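You operate a simulated robot arm through the tools that you are given. There is no shell and no other tool.

The job below is to be done with a simulated two-armed robot. You get a single attempt, and the scene is never put back.

## Task
Stop the charging board: drive off, load lamp off, steering centred, key off.
Fine: the steering lock shows its orange flag at the end; leave the board's other switches as they are.

Only the result counts: the job must be done as asked and must still hold three seconds after the hand-in. Knocking over, shifting, dropping, spilling or breaking anything else fails it.

## Robot
Two 7-joint arms with fingered hands on one trunk that stands fixed in place. Base frame: the origin is at the foot of the trunk, x ahead of it, y to its left, z up. Units: cm, degrees, N and s.
The left shoulder is at [2.2, 16.2, 116.6], the right one opposite. Each reaches about 121.5 cm from its shoulder. Payload 4 kg a hand.
Tool frame (each hand has its own): the origin (TCP) lies between the finger pads and is the grasp point; the fingertips stand 3.6 cm ahead of it; z points along the fingers, y is the line along which they close. The gripper opens to 12.4 cm; its body begins 4.2 cm behind the TCP. The gripper is a hand of 4 fingers: y runs from the thumb to the fingers, the wrist lies at [-1.5, -9.9, -18.9] in the tool frame, and closing takes about 1.5 s.
Orientation is told as [roll, pitch, yaw] about the base's x, y, z axes, in that order, counted from this pose: with the fingers straight down and the wrist toward the robot, the tool's x, y and z point along [0, 1, 0], [1, 0, 0] and [0, 0, -1] of the base frame.

## Interface
- The arms move only by the tool step_arm. It takes "left_motion", "right_motion" or both (then of equal length, played together; a hand with none holds still); each is a list of rows, each a list of 7 numbers: the shift along the base's x, y, z in units of 200 mm (1.0 is 200 mm), then the turn, a rotation vector about the base's x, y, z in units of 180 degrees (1.0 is 180 degrees), then the opening, from 0 (shut) to 1 (fully open). In form: [[x, y, z, rx, ry, rz, claw], ...]. A call has 1 to 20 rows; each row is the pose to reach, as a shift and turn from the pose commanded when the call began. A call with a number of a shift or a turn outside -1 to 1 is refused whole. Each row takes 0.2 s and may step no farther than 5 cm and 8.6 degrees from the row before; otherwise, or with a gripper value out of range, the whole call is refused. Where a pose cannot be reached the arm comes as near as it can. A force on the tool above 60 N (or 10 N above the force at the start of the call, whichever is more), or a blocked arm, ends the call early, and 0.2 s more pass. The fingers move at their own pace (about 4.5 cm/s each) and stop on an object; they squeeze with about 34 N. The grip force told is the motor's: it shows also when the fingers shut on nothing. Time passes only in rows, and 0.2 s behind the last, so rows that repeat a pose let the fingers close. The reply holds the time, the measured pose of the TCP, the force on the tool along the base axes, the opening and the grip force, in the units named above and with some noise, with the torque about the TCP (base axes, N m) and any sound that the robot's microphone picked up, and new pictures: "views" is both (left out), scene, wrist or none (wrist: the cameras of the hands that moved).
- Cameras (640 x 400 px; columns grow to the right, rows downward): "scene" is now at [7.82, -7.05, 144.14]; the picture's right is [-0.66, -0.75, 0.04], its down [-0.16, 0.09, -0.98] and it looks along [0.74, -0.65, -0.18] (base axes); focal length 308 px, centre (320, 200). "left" rides on the left gripper at [-7.5, -8.6, -12.3] in its tool frame; the picture's right is [-0.70, -0.34, 0.63], its down [0.64, -0.68, 0.35] and it looks along [0.32, 0.65, 0.69] (tool axes); focal length 275 px, centre (320, 200). "right" rides on the right gripper at [7.5, -8.6, -12.3] in its tool frame; the picture's right is [-0.70, 0.34, -0.63], its down [-0.64, -0.68, 0.35] and it looks along [-0.32, 0.65, 0.69] (tool axes); focal length 275 px, centre (320, 200). There is no depth. A picture from a camera that has moved, and an enlarged one, comes with that camera's place and axes in the base frame and with its lens. The place of the scene camera against the robot may be out by one fixed shift of up to 1.8 cm in any direction.
- move_column(by): moves the trunk up (or, below 0, down) by that many cm; the arms and the scene camera ride with it, the base frame stays. It gives what a move gives, with no picture.
- grasp_type(shape, hand): the hand has 4 fingers and takes this shape, open, in about a second: jaw (thumb against the fingers, like two jaws); tri (thumb and two fingers); tip (a fingertip pinch); poke (one finger out to press); point (the index stretched); flat (the hand flat); cup (the hand cupped); fist (a fist). The gripper value then closes the fingers along that shape, each until it touches; the sizes above hold for jaw. It gives what a move gives, with no picture.
- head_to(pan, tilt): turns the head with the scene camera to pan (to the left, within 86 degrees either way) and tilt (down, from -29 to 69), counted from straight ahead of the robot (the tilt from the chest, where the trunk bows). It gives what a move gives, and a new picture of the scene camera.
- close_up(camera, box): a new picture of the part [left, top, right, bottom] of that camera's present view, enlarged. No time passes.
- sign_off(): hands the job in; it is judged then, once.

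Places have to be worked out from the pictures, the camera data and where the tool is seen. Open the grippers and draw the arms clear of the work before you hand the job in, unless the task says otherwise.

The tools are called after "Call:" as a command line: name --argument value ..., lists and objects as JSON in quotes. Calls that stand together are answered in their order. step_arm: Moves the arms, as the interface text tells. Its arguments: {"type":"object","properties":{"left_motion":{"type":"array"},"right_motion":{"type":"array"},"views":{"type":"string","enum":["both","scene","wrist","none"]}},"required":[]} The other tools are called the same way: move_column (by) moves the trunk up or down; grasp_type (shape, hand) gives the hand a shape; head_to (pan, tilt) turns the head that bears the scene camera; close_up (camera, box) takes an enlarged picture of a part of a camera's view; sign_off () hands the job in.

At the start:

```text
time_s: 0.0
left_tcp_pos: [81.27, -8.15, 143.86]
left_tool_rot: [0.0, 0.0, 0.0]
left_contact_force: [-0.8, 0.5, -0.5]
left_ft_torque: [-0.01, -0.02, 0.01]
left_width: 12.38
left_grasp_force: 0.1
left_shape: jaw
right_tcp_pos: [39.79, -56.36, 146.93]
right_tool_rot: [0.0, -0.1, -0.1]
right_contact_force: [1.2, 0.2, 0.1]
right_ft_torque: [0.02, 0.02, -0.01]
right_width: 12.36
right_grasp_force: 0.1
right_shape: jaw
trunk travel left (down, up): [-32.5, 15.3]
head pan, tilt (commanded): [-41.2, 7.9]
```

scene: 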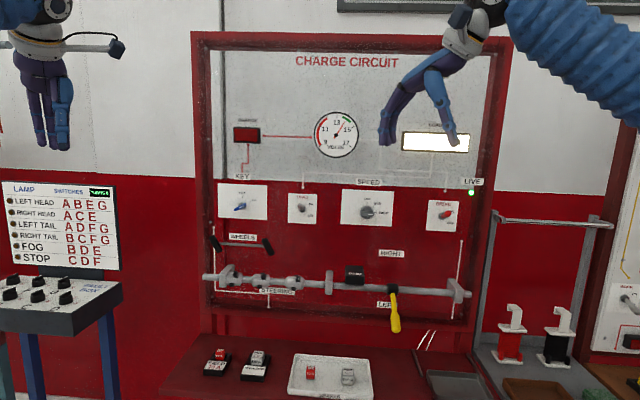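
right: 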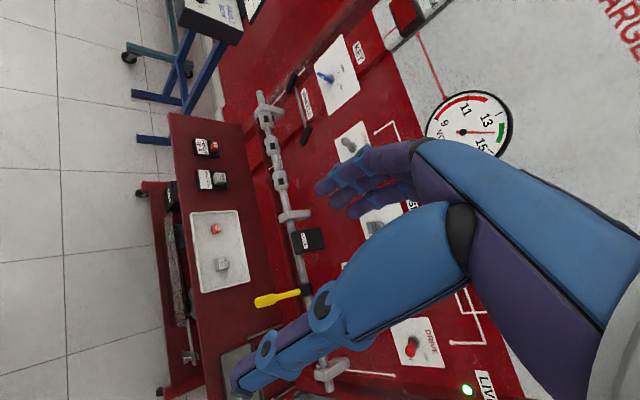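
left: 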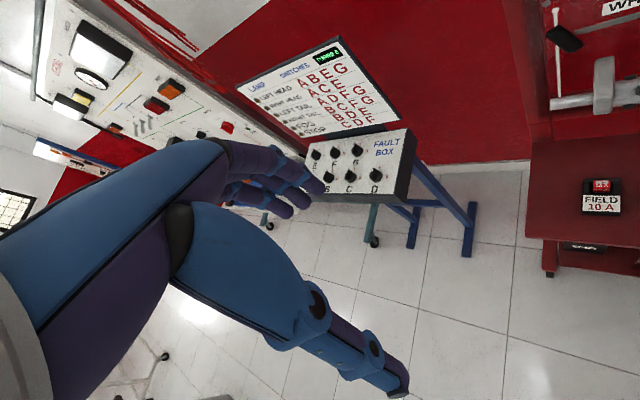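

I see the charging board with KEY, a switch, SPEED and DRIVE panels, and a steering shaft with a yellow lever below. I'll take enlarged views of each part before moving.

Call:
close_up --camera "scene" --box '[200, 160, 360, 260]'

Call:
close_up --camera "scene" --box '[330, 160, 490, 260]'

Call:
close_up --camera "scene" --box '[195, 225, 355, 325]'

Call:
close_up --camera "scene" --box '[320, 235, 480, 335]'

Call:
close_up --camera "scene" --box '[200, 40, 500, 190]'

Call:
close_up --camera "scene" --box '[190, 310, 410, 400]'

```text
4.00 times, centred on (280, 210) of scene
camera zoom: at [7.82, -7.05, 144.14], right [-0.66, -0.75, 0.04], down [-0.16, 0.09, -0.98], along [0.74, -0.65, -0.18], focal length 1233 px, centre (480, 160)
```

zoom: 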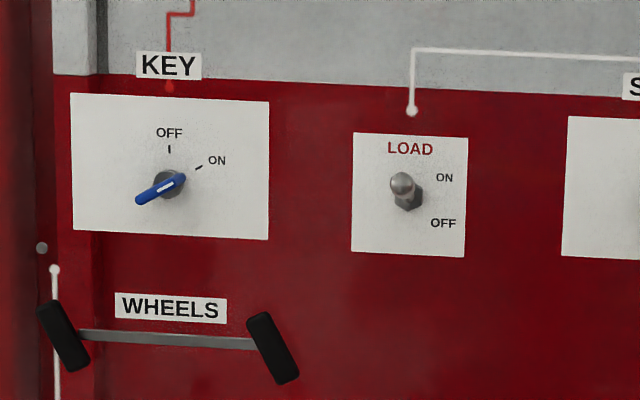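

```text
4.00 times, centred on (410, 210) of scene
camera zoom: at [7.82, -7.05, 144.14], right [-0.66, -0.75, 0.04], down [-0.16, 0.09, -0.98], along [0.74, -0.65, -0.18], focal length 1233 px, centre (-40, 160)
```

zoom: 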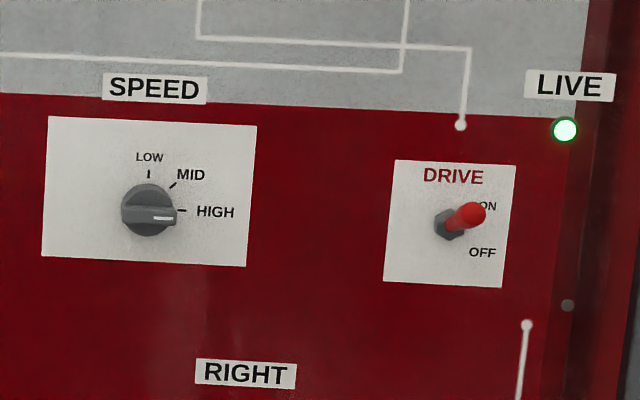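

```text
4.00 times, centred on (275, 275) of scene
camera zoom: at [7.82, -7.05, 144.14], right [-0.66, -0.75, 0.04], down [-0.16, 0.09, -0.98], along [0.74, -0.65, -0.18], focal length 1233 px, centre (500, -100)
```

zoom: 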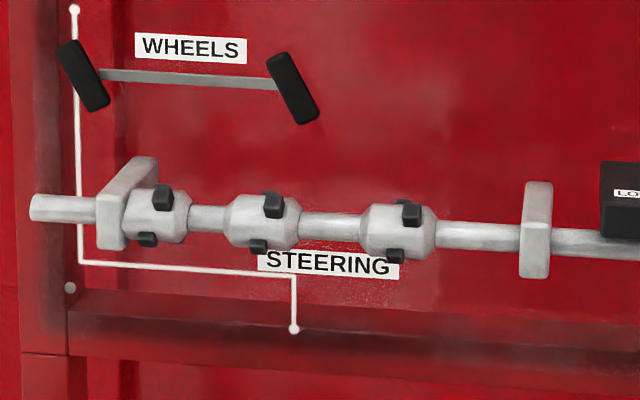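

```text
4.00 times, centred on (400, 285) of scene
camera zoom: at [7.82, -7.05, 144.14], right [-0.66, -0.75, 0.04], down [-0.16, 0.09, -0.98], along [0.74, -0.65, -0.18], focal length 1233 px, centre (0, -140)
```

zoom: 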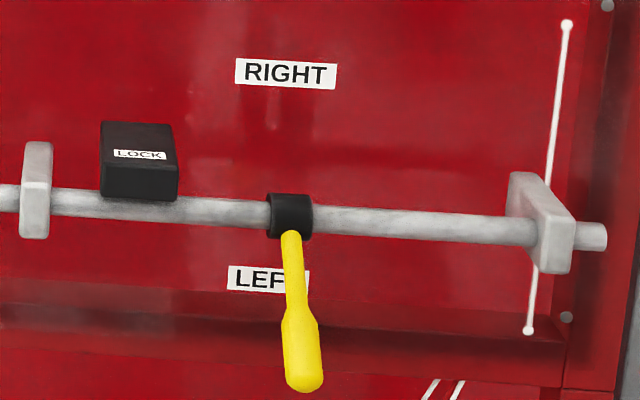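

```text
2.13 times, centred on (350, 115) of scene
camera zoom: at [7.82, -7.05, 144.14], right [-0.66, -0.75, 0.04], down [-0.16, 0.09, -0.98], along [0.74, -0.65, -0.18], focal length 658 px, centre (256, 381)
```

zoom: 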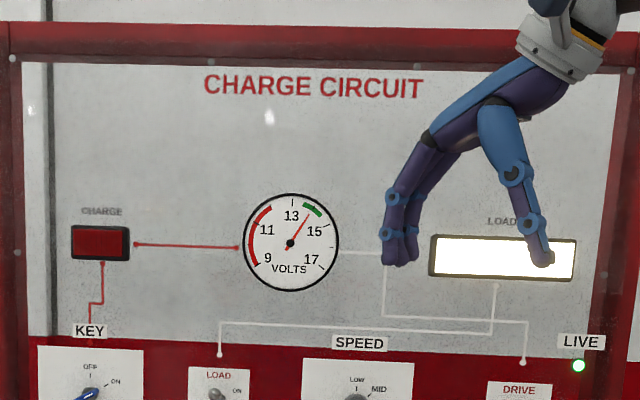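

```text
2.91 times, centred on (300, 355) of scene
camera zoom: at [7.82, -7.05, 144.14], right [-0.66, -0.75, 0.04], down [-0.16, 0.09, -0.98], along [0.74, -0.65, -0.18], focal length 896 px, centre (378, -251)
```

zoom: 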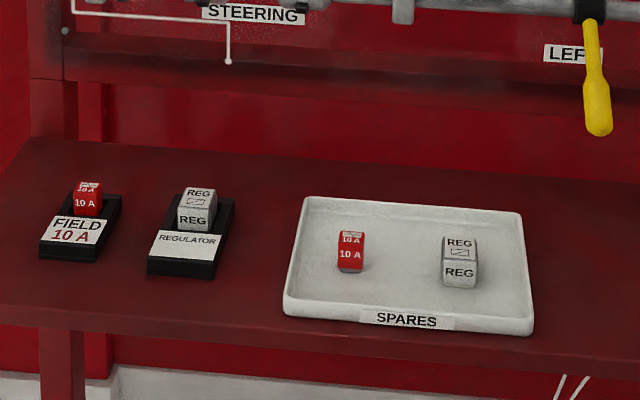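

From the scene and right wrist views I triangulate the KEY at about [97, -52, 123] and DRIVE at about [52, -96, 124], so the board faces me at a 45° yaw, about 105 cm out. I'll turn the right hand to point its fingers at the board and hold it at a safe stand-off.

Call:
step_arm --right_motion '[[0.0204, -0.0204, -0.0714, -0.014, -0.0337, -0.014, 1], [0.0407, -0.0407, -0.1429, -0.0279, -0.0674, -0.0279, 1], [0.0611, -0.0611, -0.2143, -0.0419, -0.1011, -0.0419, 1], [0.0814, -0.0814, -0.2857, -0.0558, -0.1348, -0.0558, 1], [0.1018, -0.1018, -0.3571, -0.0698, -0.1685, -0.0698, 1], [0.1221, -0.1221, -0.4286, -0.0837, -0.2022, -0.0837, 1], [0.1425, -0.1425, -0.5, -0.0977, -0.236, -0.0977, 1], [0.1629, -0.1629, -0.5714, -0.1117, -0.2697, -0.1117, 1], [0.1832, -0.1832, -0.6429, -0.1256, -0.3034, -0.1256, 1], [0.2036, -0.2036, -0.7143, -0.1396, -0.3371, -0.1396, 1], [0.2239, -0.2239, -0.7857, -0.1535, -0.3708, -0.1535, 1], [0.2443, -0.2443, -0.8571, -0.1675, -0.4045, -0.1675, 1], [0.2646, -0.2646, -0.9286, -0.1814, -0.4382, -0.1814, 1], [0.285, -0.285, -1.0, -0.1954, -0.4719, -0.1954, 1]]' --views "both"

```text
time_s: 3.0
left_tcp_pos: [81.3, -8.18, 143.95]
left_tool_rot: [0.0, 0.1, -0.1]
left_contact_force: [0.0, 0.0, -0.6]
left_ft_torque: [0.01, -0.03, 0.03]
left_width: 12.36
left_grasp_force: 0.0
left_shape: jaw
right_tcp_pos: [45.51, -62.14, 126.93]
right_tool_rot: [166.4, -89.9, 148.5]
right_contact_force: [0.2, -0.8, -0.1]
right_ft_torque: [-0.02, -0.02, 0.04]
right_width: 12.38
right_grasp_force: 0.2
right_shape: jaw
right hand out of reach, approached as far as the arm can: row 10, 11, 12, 13
trunk travel left (down, up): [-32.5, 15.3]
head pan, tilt (commanded): [-41.2, 7.9]
camera scene: at [7.87, -7.05, 144.13], right [-0.66, -0.75, 0.04], down [-0.16, 0.09, -0.98], along [0.74, -0.65, -0.18], focal length 308 px, centre (320, 200)
camera right: at [42.1, -48.17, 118.31], right [-0.94, -0.04, 0.34], down [-0.21, -0.7, -0.68], along [0.26, -0.71, 0.65], focal length 275 px, centre (320, 200)
```

scene: 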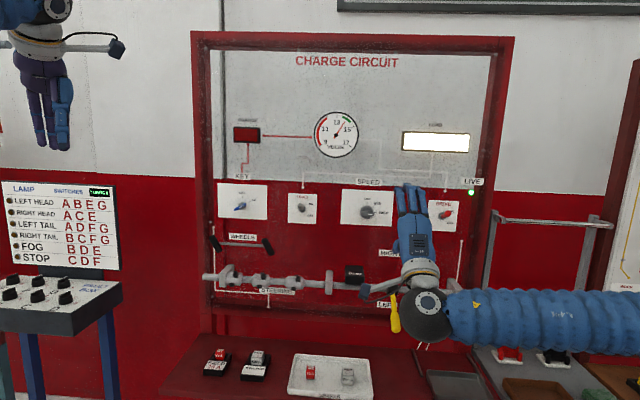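
right: 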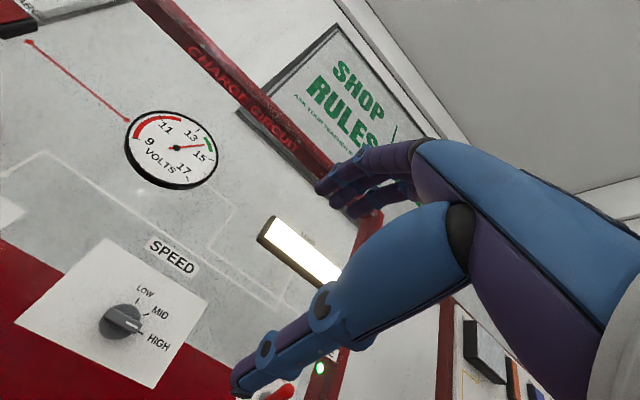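

The hand now faces the board squarely, as intended. I'll switch the right hand to the poke shape and look at where the pressing finger sits.

Call:
grasp_type --hand "right" --shape "poke"

Call:
close_up --camera "right" --box '[0, 0, 640, 400]'

Call:
close_up --camera "scene" --box '[340, 160, 500, 260]'

```text
time_s: 3.9
left_tcp_pos: [81.25, -8.06, 143.8]
left_tool_rot: [0.0, 0.0, 0.0]
left_contact_force: [-1.0, 0.3, 0.9]
left_ft_torque: [0.02, 0.0, -0.01]
left_width: 12.38
left_grasp_force: 0.0
left_shape: jaw
right_tcp_pos: [45.56, -62.11, 126.95]
right_tool_rot: [-29.6, -90.0, -15.3]
right_contact_force: [-0.2, -0.1, 0.0]
right_ft_torque: [0.05, -0.01, -0.02]
right_width: 0.0
right_grasp_force: 0.0
right_shape: poke
trunk travel left (down, up): [-32.5, 15.3]
head pan, tilt (commanded): [-41.2, 7.9]
```

```text
1.00 times, centred on (320, 200) of right (not enlarged: the box is as wide or as high as the picture)
camera zoom: at [42.1, -48.16, 118.35], right [-0.94, -0.04, 0.34], down [-0.21, -0.7, -0.68], along [0.27, -0.71, 0.65], focal length 275 px, centre (320, 200)
```

zoom: 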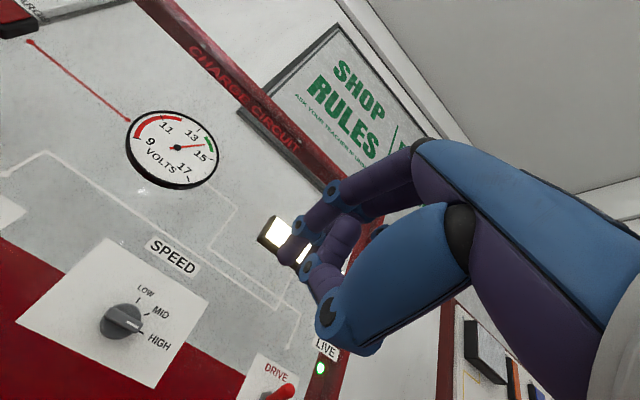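

```text
4.00 times, centred on (420, 210) of scene
camera zoom: at [7.83, -7.05, 144.14], right [-0.66, -0.75, 0.04], down [-0.16, 0.09, -0.98], along [0.74, -0.65, -0.18], focal length 1233 px, centre (-80, 160)
```

zoom: 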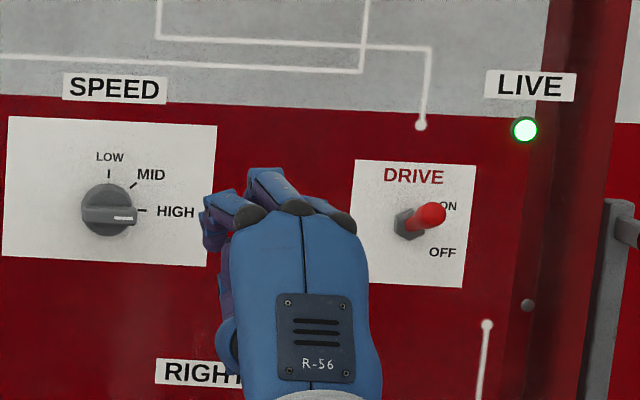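

The poke shape looks more curled than I expected, so I'll enlarge the hand to see which finger is out.

Call:
close_up --camera "right" --box '[230, 120, 470, 400]'

Call:
close_up --camera "scene" --box '[380, 190, 444, 230]'

```text
1.43 times, centred on (350, 260) of right
camera zoom: at [42.1, -48.16, 118.35], right [-0.94, -0.04, 0.34], down [-0.21, -0.7, -0.68], along [0.27, -0.71, 0.65], focal length 393 px, centre (277, 114)
```

zoom: 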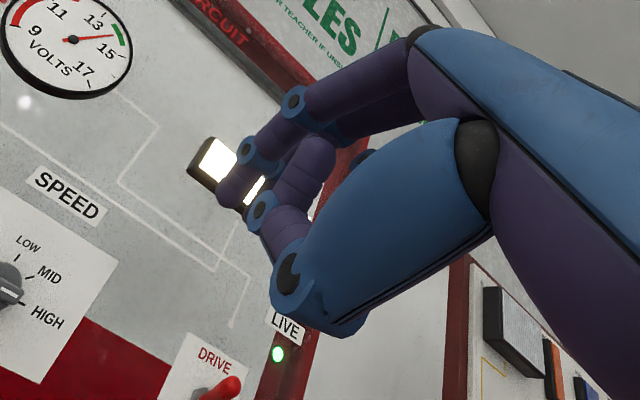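

```text
10.00 times, centred on (412, 210) of scene
camera zoom: at [7.83, -7.05, 144.14], right [-0.66, -0.75, 0.04], down [-0.16, 0.09, -0.98], along [0.74, -0.65, -0.18], focal length 3082 px, centre (-600, 100)
```

zoom: 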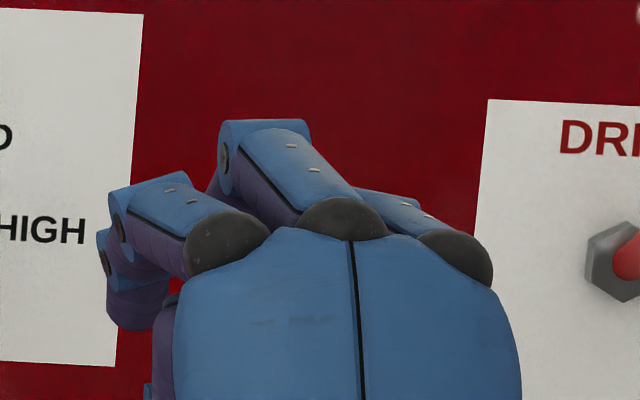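

The width reads 0 and the fingers look curled, so I'll hold the pose with the opening at 1 to let the shape settle, then look again.

Call:
step_arm --right_motion '[[0, 0, 0, 0, 0, 0, 1], [0, 0, 0, 0, 0, 0, 1], [0, 0, 0, 0, 0, 0, 1], [0, 0, 0, 0, 0, 0, 1]]' --views "both"

```text
time_s: 4.9
left_tcp_pos: [81.27, -8.17, 143.95]
left_tool_rot: [0.0, 0.0, 0.1]
left_contact_force: [0.3, -0.3, 0.0]
left_ft_torque: [-0.01, 0.0, 0.02]
left_width: 12.37
left_grasp_force: 0.0
left_shape: jaw
right_tcp_pos: [45.49, -62.08, 126.94]
right_tool_rot: [167.9, -90.1, 147.0]
right_contact_force: [0.6, 0.6, 0.0]
right_ft_torque: [-0.03, -0.01, 0.0]
right_width: 0.0
right_grasp_force: 0.0
right_shape: poke
trunk travel left (down, up): [-32.5, 15.3]
head pan, tilt (commanded): [-41.2, 7.9]
camera scene: at [7.82, -7.05, 144.14], right [-0.66, -0.75, 0.04], down [-0.16, 0.09, -0.98], along [0.74, -0.65, -0.18], focal length 308 px, centre (320, 200)
camera right: at [42.09, -48.16, 118.34], right [-0.94, -0.04, 0.34], down [-0.21, -0.7, -0.68], along [0.27, -0.71, 0.65], focal length 275 px, centre (320, 200)
```

scene: 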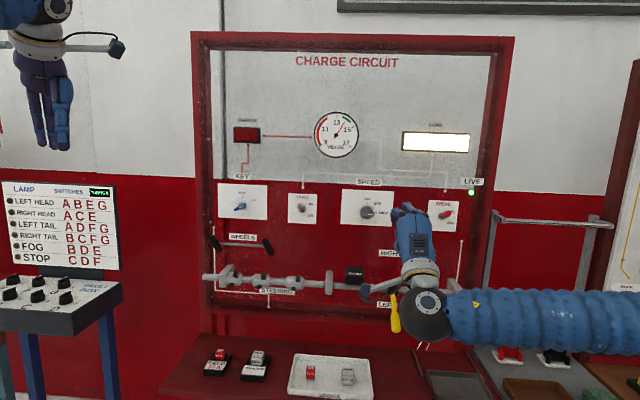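
right: 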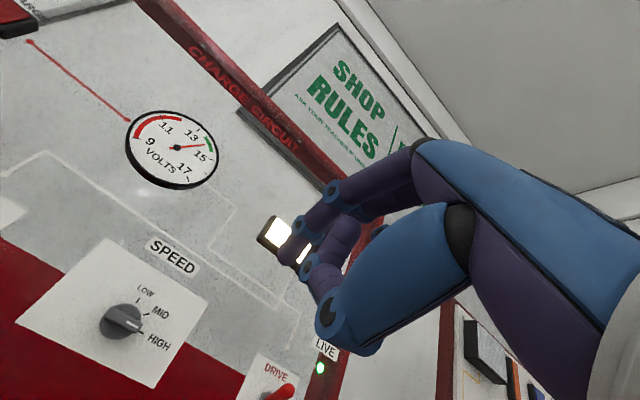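

The poke shape leaves a bent finger with little reach. I'll try the "point" shape, which stretches the index.

Call:
grasp_type --hand "right" --shape "point"

Call:
close_up --camera "right" --box '[150, 110, 470, 400]'

Call:
close_up --camera "scene" --box '[340, 160, 500, 260]'

```text
time_s: 5.8
left_tcp_pos: [81.28, -8.08, 143.89]
left_tool_rot: [0.0, -0.1, 0.0]
left_contact_force: [0.3, -0.3, 0.6]
left_ft_torque: [-0.02, -0.01, -0.01]
left_width: 12.36
left_grasp_force: 0.1
left_shape: jaw
right_tcp_pos: [45.51, -61.99, 126.82]
right_tool_rot: [163.1, -90.0, 151.8]
right_contact_force: [-0.6, -0.4, 0.1]
right_ft_torque: [0.0, 0.0, 0.01]
right_width: 11.64
right_grasp_force: 0.1
right_shape: point
trunk travel left (down, up): [-32.5, 15.3]
head pan, tilt (commanded): [-41.2, 7.9]
```

```text
1.38 times, centred on (310, 255) of right
camera zoom: at [42.08, -48.16, 118.34], right [-0.94, -0.04, 0.34], down [-0.21, -0.7, -0.68], along [0.27, -0.71, 0.65], focal length 380 px, centre (334, 124)
```

zoom: 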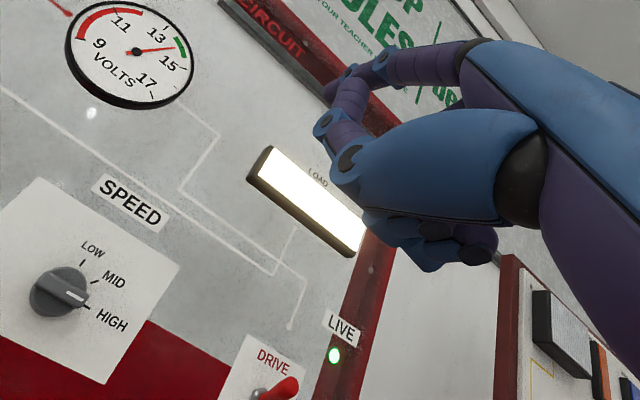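

```text
4.00 times, centred on (420, 210) of scene
camera zoom: at [7.82, -7.05, 144.14], right [-0.66, -0.75, 0.04], down [-0.16, 0.09, -0.98], along [0.74, -0.65, -0.18], focal length 1233 px, centre (-80, 160)
```

zoom: 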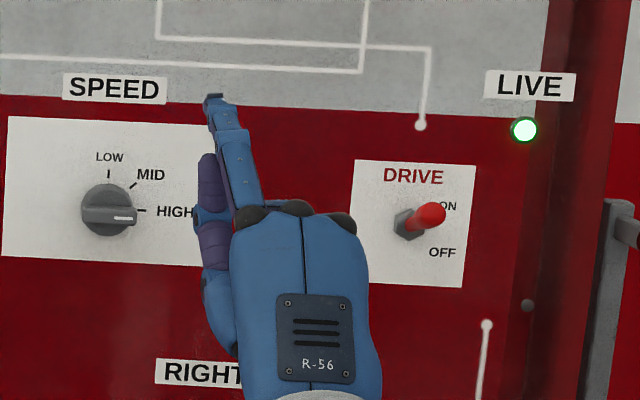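

The index in "point" sits high above the TCP with the thumb also out, which isn't ideal. I'll try the "tip" pinch shape closed, since its contact point should lie on the tool axis.

Call:
grasp_type --hand "right" --shape "tip"

Call:
close_up --camera "right" --box '[150, 110, 470, 400]'

Call:
close_up --camera "scene" --box '[340, 160, 500, 260]'

```text
time_s: 6.7
left_tcp_pos: [81.28, -8.19, 143.98]
left_tool_rot: [0.0, 0.0, -0.1]
left_contact_force: [-0.8, -0.1, 0.5]
left_ft_torque: [0.02, 0.01, 0.01]
left_width: 12.37
left_grasp_force: 0.2
left_shape: jaw
right_tcp_pos: [45.54, -62.11, 126.92]
right_tool_rot: [164.2, -90.0, 150.8]
right_contact_force: [0.9, 0.3, 0.8]
right_ft_torque: [0.0, -0.01, 0.02]
right_width: 12.37
right_grasp_force: 0.0
right_shape: tip
trunk travel left (down, up): [-32.5, 15.3]
head pan, tilt (commanded): [-41.2, 7.9]
```

```text
1.38 times, centred on (310, 255) of right
camera zoom: at [42.08, -48.16, 118.34], right [-0.94, -0.04, 0.34], down [-0.21, -0.7, -0.68], along [0.27, -0.71, 0.65], focal length 380 px, centre (334, 124)
```

zoom: 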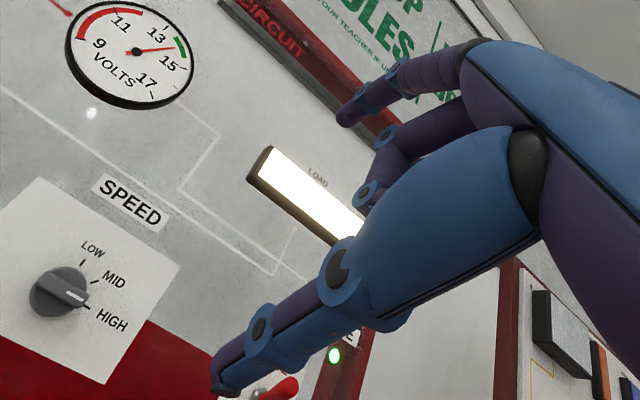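

```text
4.00 times, centred on (420, 210) of scene
camera zoom: at [7.82, -7.05, 144.14], right [-0.66, -0.75, 0.04], down [-0.16, 0.09, -0.98], along [0.74, -0.65, -0.18], focal length 1233 px, centre (-80, 160)
```

zoom: 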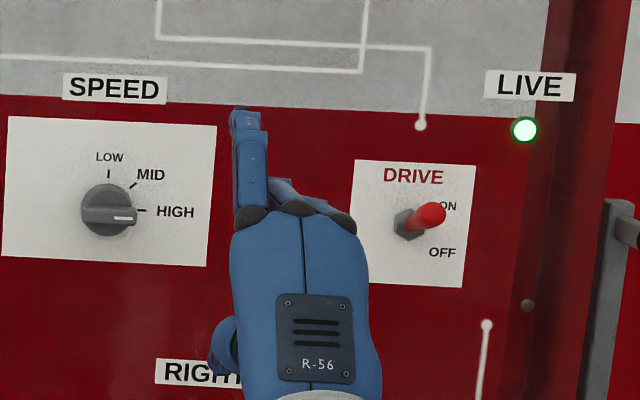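

The "tip" shape gives an index–thumb pinch with the other fingers curled. I'll close it to see where the pinch point lies.

Call:
step_arm --right_motion '[[0, 0, 0, 0, 0, 0, 0], [0, 0, 0, 0, 0, 0, 0], [0, 0, 0, 0, 0, 0, 0], [0, 0, 0, 0, 0, 0, 0], [0, 0, 0, 0, 0, 0, 0], [0, 0, 0, 0, 0, 0, 0], [0, 0, 0, 0, 0, 0, 0], [0, 0, 0, 0, 0, 0, 0]]' --views "both"

Call:
close_up --camera "right" --box '[150, 110, 470, 400]'

Call:
close_up --camera "scene" --box '[340, 160, 500, 260]'

```text
time_s: 8.5
left_tcp_pos: [81.26, -8.22, 143.88]
left_tool_rot: [0.0, 0.0, 0.1]
left_contact_force: [-0.1, -0.2, -0.1]
left_ft_torque: [0.01, 0.01, -0.03]
left_width: 12.4
left_grasp_force: 0.0
left_shape: jaw
right_tcp_pos: [45.56, -62.09, 126.96]
right_tool_rot: [159.9, -90.0, 155.2]
right_contact_force: [-0.4, -0.1, -0.8]
right_ft_torque: [0.0, -0.01, 0.02]
right_width: 0.0
right_grasp_force: 21.4
right_shape: tip
trunk travel left (down, up): [-32.5, 15.3]
head pan, tilt (commanded): [-41.2, 7.9]
camera scene: at [7.82, -7.05, 144.14], right [-0.66, -0.75, 0.04], down [-0.16, 0.09, -0.98], along [0.74, -0.65, -0.18], focal length 308 px, centre (320, 200)
camera right: at [42.08, -48.16, 118.34], right [-0.94, -0.04, 0.34], down [-0.21, -0.7, -0.68], along [0.27, -0.71, 0.65], focal length 275 px, centre (320, 200)
```

scene: 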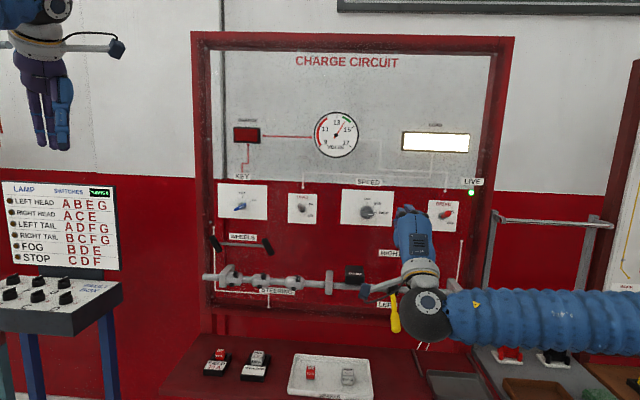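
right: 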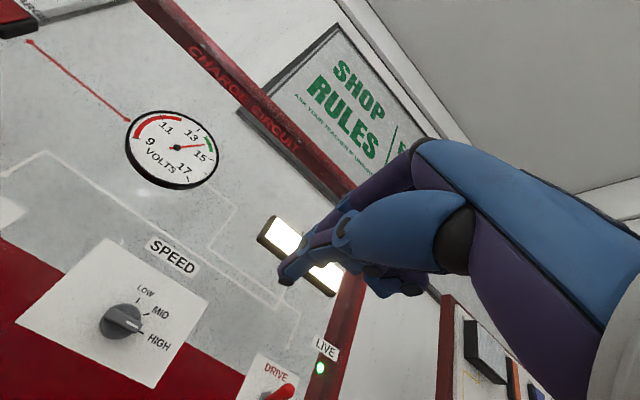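

```text
1.38 times, centred on (310, 255) of right
camera zoom: at [42.08, -48.16, 118.34], right [-0.94, -0.04, 0.34], down [-0.21, -0.7, -0.68], along [0.27, -0.71, 0.65], focal length 380 px, centre (334, 124)
```

zoom: 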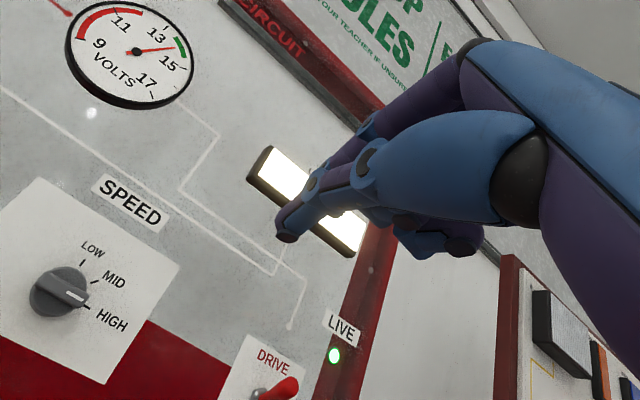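

```text
4.00 times, centred on (420, 210) of scene
camera zoom: at [7.82, -7.05, 144.14], right [-0.66, -0.75, 0.04], down [-0.16, 0.09, -0.98], along [0.74, -0.65, -0.18], focal length 1233 px, centre (-80, 160)
```

zoom: 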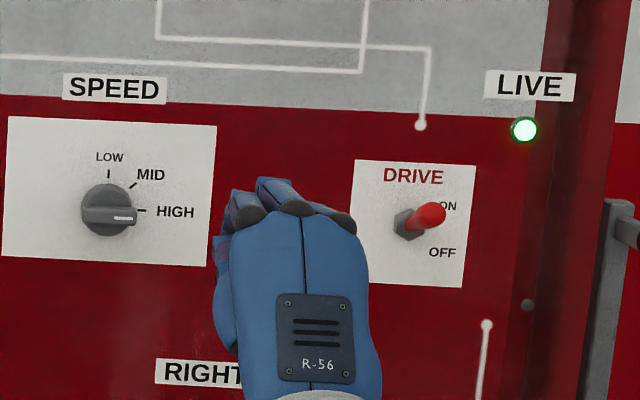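

Closed, the pinch makes a slim pointer whose tip is about 4 cm ahead of the TCP. I'll carry it toward the DRIVE switch, slightly above it and still about 14 cm from the board.

Call:
step_arm --right_motion '[[-0.034, -0.167, 0.034, 0, 0, 0, 0], [-0.068, -0.333, 0.068, 0, 0, 0, 0], [-0.102, -0.5, 0.102, 0, 0, 0, 0], [-0.137, -0.667, 0.137, 0, 0, 0, 0], [-0.171, -0.833, 0.171, 0, 0, 0, 0], [-0.205, -1.0, 0.205, 0, 0, 0, 0]]' --views "both"

Call:
close_up --camera "right" --box '[0, 150, 400, 400]'

Call:
close_up --camera "scene" --box '[380, 160, 540, 260]'

```text
time_s: 9.9
left_tcp_pos: [81.06, -8.21, 143.88]
left_tool_rot: [0.0, 0.0, 0.0]
left_contact_force: [0.0, -0.2, -0.1]
left_ft_torque: [0.01, -0.02, -0.02]
left_width: 12.36
left_grasp_force: 0.0
left_shape: jaw
right_tcp_pos: [41.26, -82.11, 130.97]
right_tool_rot: [70.2, -89.9, -115.0]
right_contact_force: [-0.6, -1.4, -0.3]
right_ft_torque: [-0.02, 0.03, 0.04]
right_width: 0.01
right_grasp_force: 34.4
right_shape: tip
trunk travel left (down, up): [-32.5, 15.3]
head pan, tilt (commanded): [-41.2, 7.9]
camera scene: at [7.76, -7.1, 144.14], right [-0.66, -0.75, 0.04], down [-0.16, 0.09, -0.98], along [0.74, -0.65, -0.18], focal length 308 px, centre (320, 200)
camera right: at [37.84, -68.19, 122.47], right [-0.94, -0.05, 0.34], down [-0.21, -0.7, -0.68], along [0.27, -0.71, 0.65], focal length 275 px, centre (320, 200)
```

scene: 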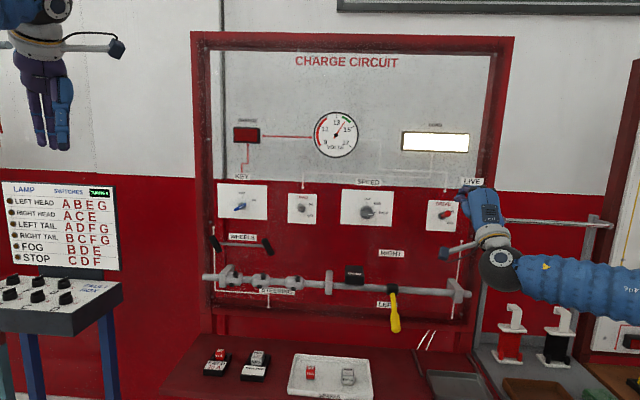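
right: 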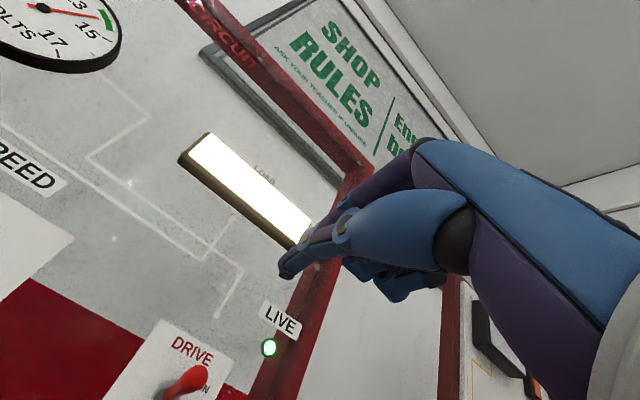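

```text
1.60 times, centred on (200, 275) of right
camera zoom: at [37.84, -68.19, 122.47], right [-0.94, -0.05, 0.34], down [-0.21, -0.7, -0.68], along [0.27, -0.71, 0.65], focal length 440 px, centre (512, 80)
```

zoom: 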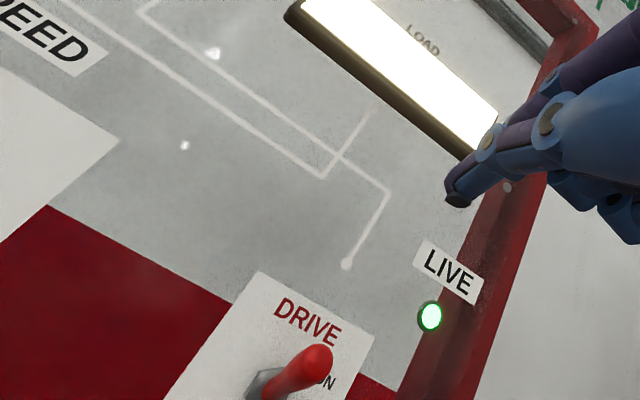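

```text
4.00 times, centred on (460, 210) of scene
camera zoom: at [7.76, -7.1, 144.14], right [-0.66, -0.75, 0.04], down [-0.16, 0.09, -0.98], along [0.74, -0.65, -0.18], focal length 1233 px, centre (-240, 160)
```

zoom: 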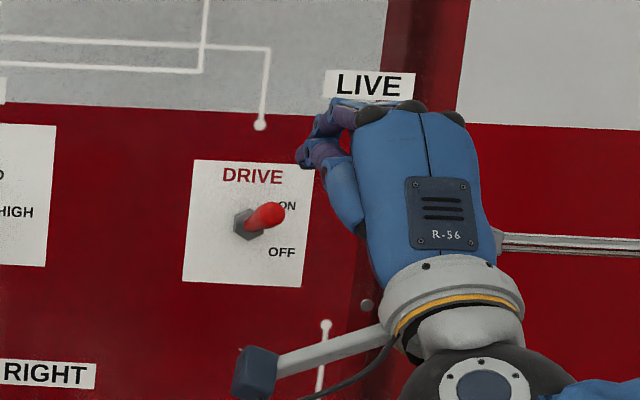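

I now put the DRIVE toggle's tip near board coordinates r≈31.5 (right), depth≈103.5, z≈124, with the panel face at depth≈108.5. Before going in I want to see how far the frame post beside it sticks out.

Call:
close_up --camera "scene" --box '[430, 30, 530, 92]'

Call:
close_up --camera "right" --box '[100, 200, 420, 400]'

Call:
close_up --camera "scene" --box '[430, 230, 500, 330]'

```text
6.40 times, centred on (480, 61) of scene
camera zoom: at [7.76, -7.1, 144.14], right [-0.66, -0.75, 0.04], down [-0.16, 0.09, -0.98], along [0.74, -0.65, -0.18], focal length 1972 px, centre (-704, 1090)
```

zoom: 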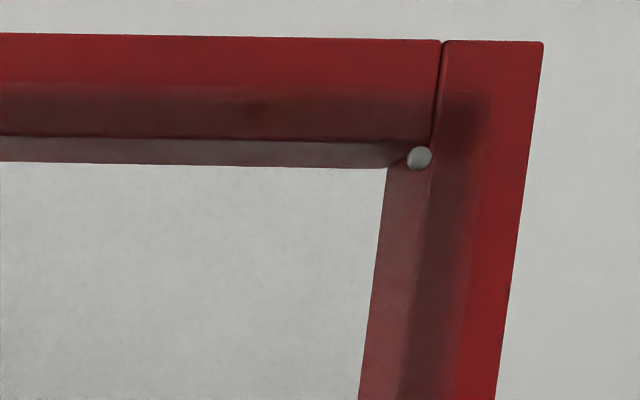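

```text
2.00 times, centred on (260, 300) of right
camera zoom: at [37.84, -68.19, 122.47], right [-0.94, -0.05, 0.34], down [-0.21, -0.7, -0.68], along [0.27, -0.71, 0.65], focal length 551 px, centre (440, 0)
```

zoom: 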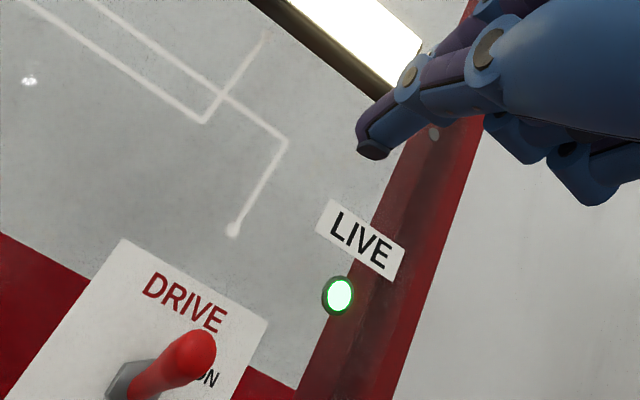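

```text
4.00 times, centred on (465, 280) of scene
camera zoom: at [7.76, -7.1, 144.14], right [-0.66, -0.75, 0.04], down [-0.16, 0.09, -0.98], along [0.74, -0.65, -0.18], focal length 1233 px, centre (-260, -120)
```

zoom: 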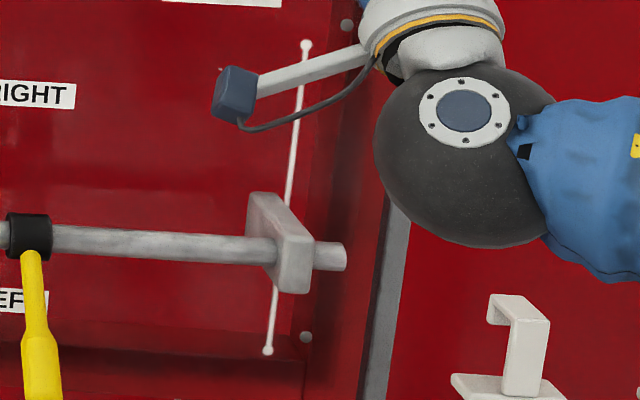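

The LIVE label and lamp overlap the frame edge unobstructed, so the frame doesn't stick out in front of the panel. I'll close in to about 11 cm from the panel, level with a point above the toggle.

Call:
step_arm --right_motion '[[0.066, -0.107, 0, 0, 0, 0, 0], [0.132, -0.214, 0, 0, 0, 0, 0], [0.198, -0.32, 0, 0, 0, 0, 0], [0.263, -0.427, 0, 0, 0, 0, 0]]' --views "both"

Call:
close_up --camera "right" --box '[100, 200, 420, 400]'

Call:
close_up --camera "scene" --box '[400, 170, 500, 232]'

```text
time_s: 10.9
left_tcp_pos: [81.28, -8.28, 143.88]
left_tool_rot: [0.0, 0.0, 0.1]
left_contact_force: [-0.6, -0.8, 0.5]
left_ft_torque: [0.0, -0.01, 0.0]
left_width: 12.35
left_grasp_force: 0.1
left_shape: jaw
right_tcp_pos: [46.66, -90.76, 130.94]
right_tool_rot: [14.8, -90.0, -59.8]
right_contact_force: [0.1, 0.2, -0.2]
right_ft_torque: [0.05, 0.02, 0.04]
right_width: 0.01
right_grasp_force: 34.0
right_shape: tip
trunk travel left (down, up): [-32.5, 15.3]
head pan, tilt (commanded): [-41.2, 7.9]
camera scene: at [7.86, -7.12, 144.13], right [-0.66, -0.75, 0.04], down [-0.16, 0.09, -0.98], along [0.74, -0.65, -0.18], focal length 308 px, centre (320, 200)
camera right: at [43.18, -76.72, 122.37], right [-0.94, -0.04, 0.34], down [-0.21, -0.7, -0.68], along [0.27, -0.71, 0.65], focal length 275 px, centre (320, 200)
```

scene: 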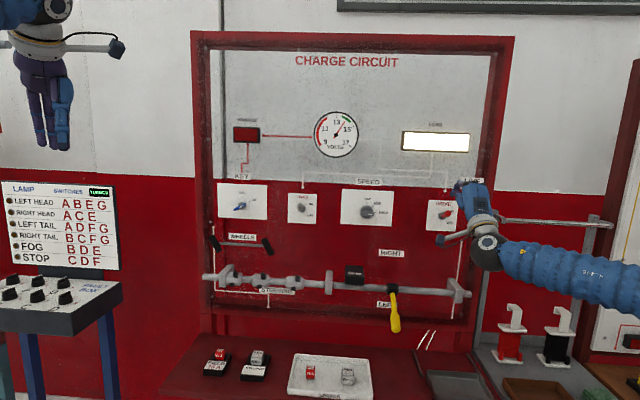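
right: 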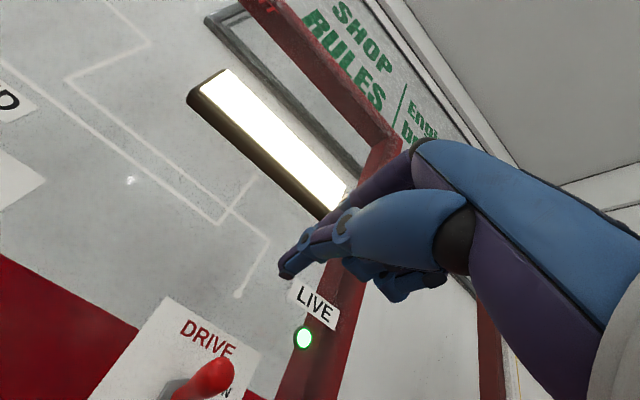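

```text
2.00 times, centred on (260, 300) of right
camera zoom: at [43.18, -76.72, 122.37], right [-0.94, -0.04, 0.34], down [-0.21, -0.7, -0.68], along [0.27, -0.71, 0.65], focal length 551 px, centre (440, 0)
```

zoom: 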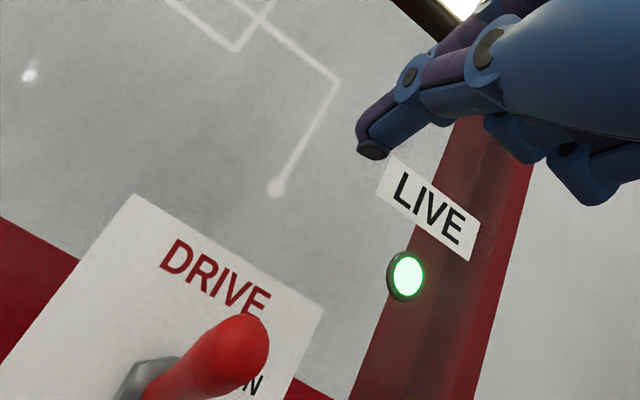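

```text
6.40 times, centred on (450, 201) of scene
camera zoom: at [7.86, -7.12, 144.13], right [-0.66, -0.75, 0.04], down [-0.16, 0.09, -0.98], along [0.74, -0.65, -0.18], focal length 1972 px, centre (-512, 194)
```

zoom: 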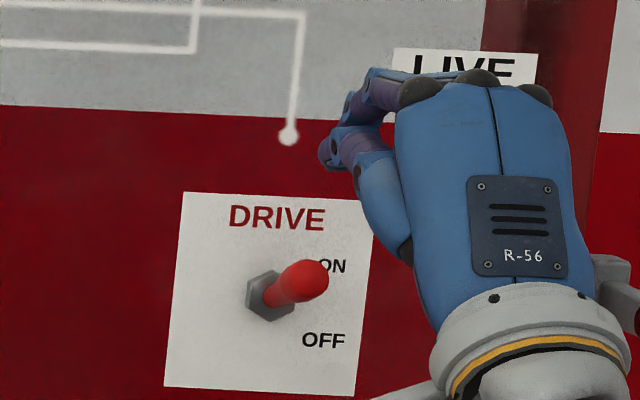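

This third view confirms the toggle tip at r≈31.5, depth≈104.5, z≈124 and the panel at depth≈108.4. I'll slide the fingertip in over the toggle, stopping about 2 cm short of the panel, and then come down a little.

Call:
step_arm --right_motion '[[0.065, -0.065, 0, 0, 0, 0, 0], [0.13, -0.13, 0, 0, 0, 0, 0], [0.194, -0.194, 0, 0, 0, 0, 0], [0.194, -0.194, -0.05, 0, 0, 0, 0], [0.194, -0.194, -0.1, 0, 0, 0, 0]]' --views "both"

Call:
close_up --camera "right" --box '[100, 200, 420, 400]'

Call:
close_up --camera "scene" --box '[400, 170, 500, 232]'

```text
time_s: 12.1
left_tcp_pos: [81.26, -8.12, 143.87]
left_tool_rot: [0.1, 0.0, 0.0]
left_contact_force: [0.1, -0.7, -0.2]
left_ft_torque: [-0.01, -0.01, 0.04]
left_width: 12.38
left_grasp_force: 0.1
left_shape: jaw
right_tcp_pos: [50.53, -94.39, 128.95]
right_tool_rot: [-3.9, -90.0, -41.1]
right_contact_force: [0.3, 0.6, -0.5]
right_ft_torque: [-0.03, 0.0, -0.02]
right_width: 0.0
right_grasp_force: 34.0
right_shape: tip
trunk travel left (down, up): [-32.5, 15.3]
head pan, tilt (commanded): [-41.2, 7.9]
camera scene: at [7.84, -7.06, 144.14], right [-0.66, -0.75, 0.04], down [-0.16, 0.09, -0.98], along [0.74, -0.65, -0.18], focal length 308 px, centre (320, 200)
camera right: at [47.09, -80.45, 120.44], right [-0.94, -0.04, 0.34], down [-0.21, -0.7, -0.68], along [0.27, -0.71, 0.65], focal length 275 px, centre (320, 200)
```

scene: 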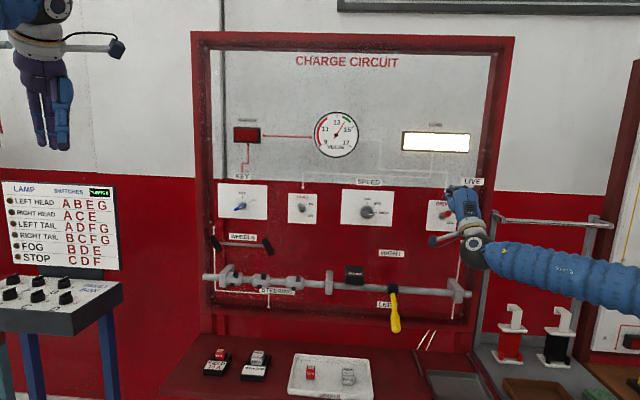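
right: 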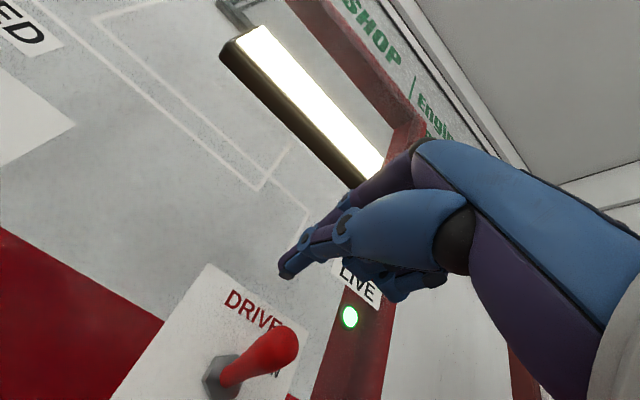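

```text
2.00 times, centred on (260, 300) of right
camera zoom: at [47.09, -80.45, 120.44], right [-0.94, -0.04, 0.34], down [-0.21, -0.7, -0.68], along [0.27, -0.71, 0.65], focal length 551 px, centre (440, 0)
```

zoom: 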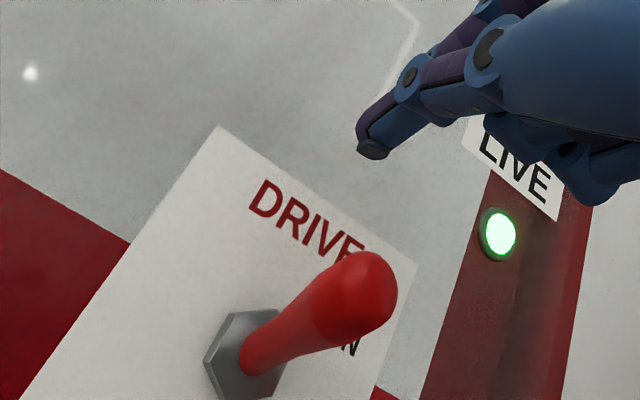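

```text
6.40 times, centred on (450, 201) of scene
camera zoom: at [7.84, -7.06, 144.14], right [-0.66, -0.75, 0.04], down [-0.16, 0.09, -0.98], along [0.74, -0.65, -0.18], focal length 1972 px, centre (-512, 194)
```

zoom: 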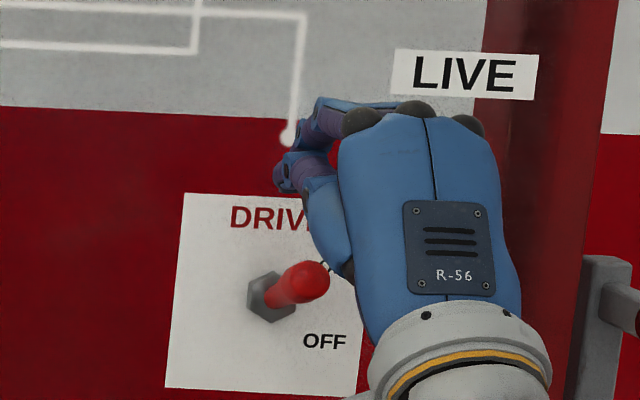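

The fingertip is at about r=31.0, depth 106, z 128.3, right above the toggle (tip r≈31.4, depth≈103.8, z≈123.9). I'll press down in half-centimetre steps.

Call:
step_arm --right_motion '[[0, 0, -0.025, 0, 0, 0, 0], [0, 0, -0.05, 0, 0, 0, 0], [0, 0, -0.075, 0, 0, 0, 0], [0, 0, -0.1, 0, 0, 0, 0], [0, 0, -0.125, 0, 0, 0, 0], [0, 0, -0.15, 0, 0, 0, 0], [0, 0, -0.175, 0, 0, 0, 0], [0, 0, -0.2, 0, 0, 0, 0], [0, 0, -0.225, 0, 0, 0, 0], [0, 0, -0.25, 0, 0, 0, 0]]' --views "both"

Call:
close_up --camera "right" --box '[100, 200, 420, 400]'

Call:
close_up --camera "scene" --box '[400, 170, 500, 232]'

```text
time_s: 14.3
left_tcp_pos: [81.25, -8.09, 143.83]
left_tool_rot: [0.0, -0.1, 0.0]
left_contact_force: [0.2, 0.2, -0.3]
left_ft_torque: [-0.01, 0.01, 0.01]
left_width: 12.38
left_grasp_force: 0.1
left_shape: jaw
right_tcp_pos: [50.39, -94.3, 124.05]
right_tool_rot: [-47.4, -90.0, 2.6]
right_contact_force: [0.8, 0.4, 0.5]
right_ft_torque: [-0.03, -0.01, 0.01]
right_width: 0.02
right_grasp_force: 34.1
right_shape: tip
trunk travel left (down, up): [-32.5, 15.3]
head pan, tilt (commanded): [-41.2, 7.9]
camera scene: at [7.82, -7.05, 144.14], right [-0.66, -0.75, 0.04], down [-0.16, 0.09, -0.98], along [0.74, -0.65, -0.18], focal length 308 px, centre (320, 200)
camera right: at [47.03, -80.45, 115.44], right [-0.94, -0.04, 0.34], down [-0.21, -0.7, -0.68], along [0.27, -0.71, 0.65], focal length 275 px, centre (320, 200)
```

scene: 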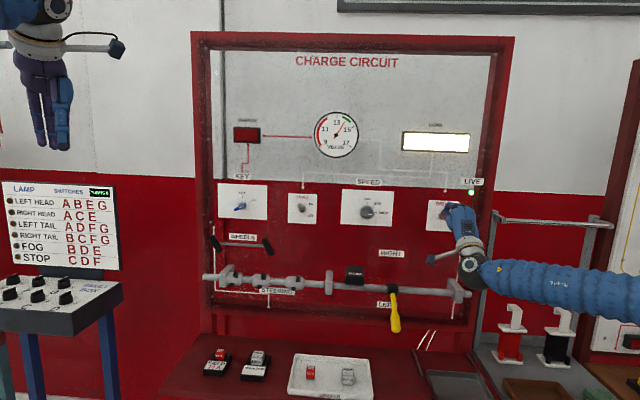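
right: 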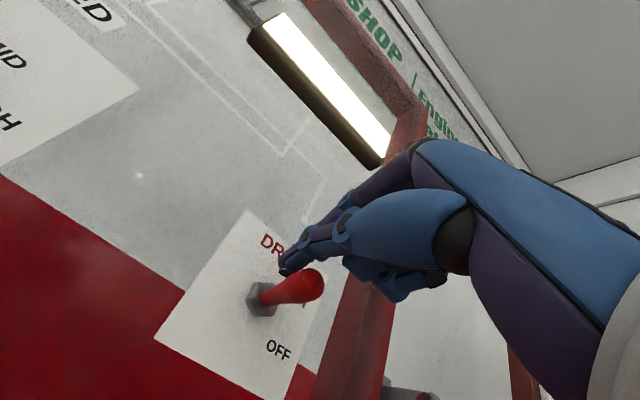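

```text
2.00 times, centred on (260, 300) of right
camera zoom: at [47.03, -80.45, 115.44], right [-0.94, -0.04, 0.34], down [-0.21, -0.7, -0.68], along [0.27, -0.71, 0.65], focal length 551 px, centre (440, 0)
```

zoom: 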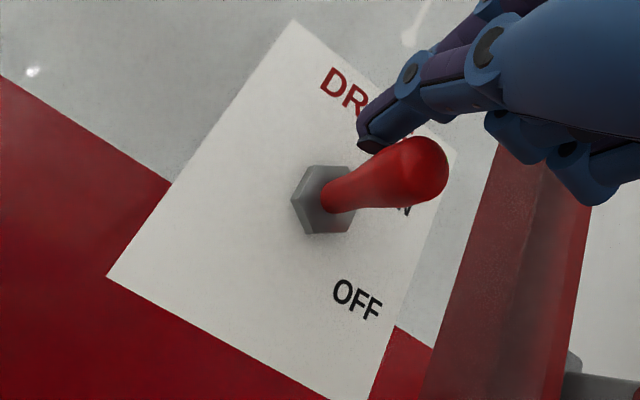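

```text
6.40 times, centred on (450, 201) of scene
camera zoom: at [7.82, -7.05, 144.14], right [-0.66, -0.75, 0.04], down [-0.16, 0.09, -0.98], along [0.74, -0.65, -0.18], focal length 1972 px, centre (-512, 194)
```

zoom: 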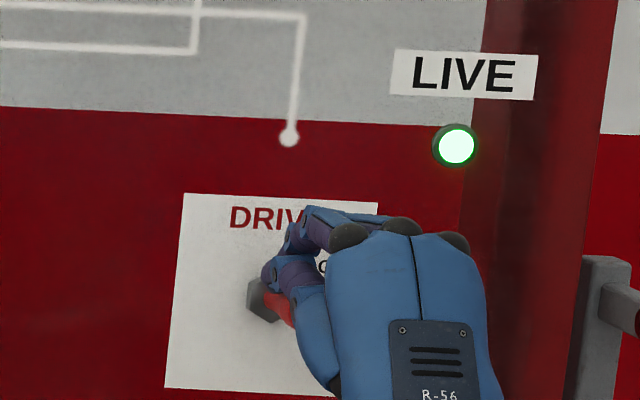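

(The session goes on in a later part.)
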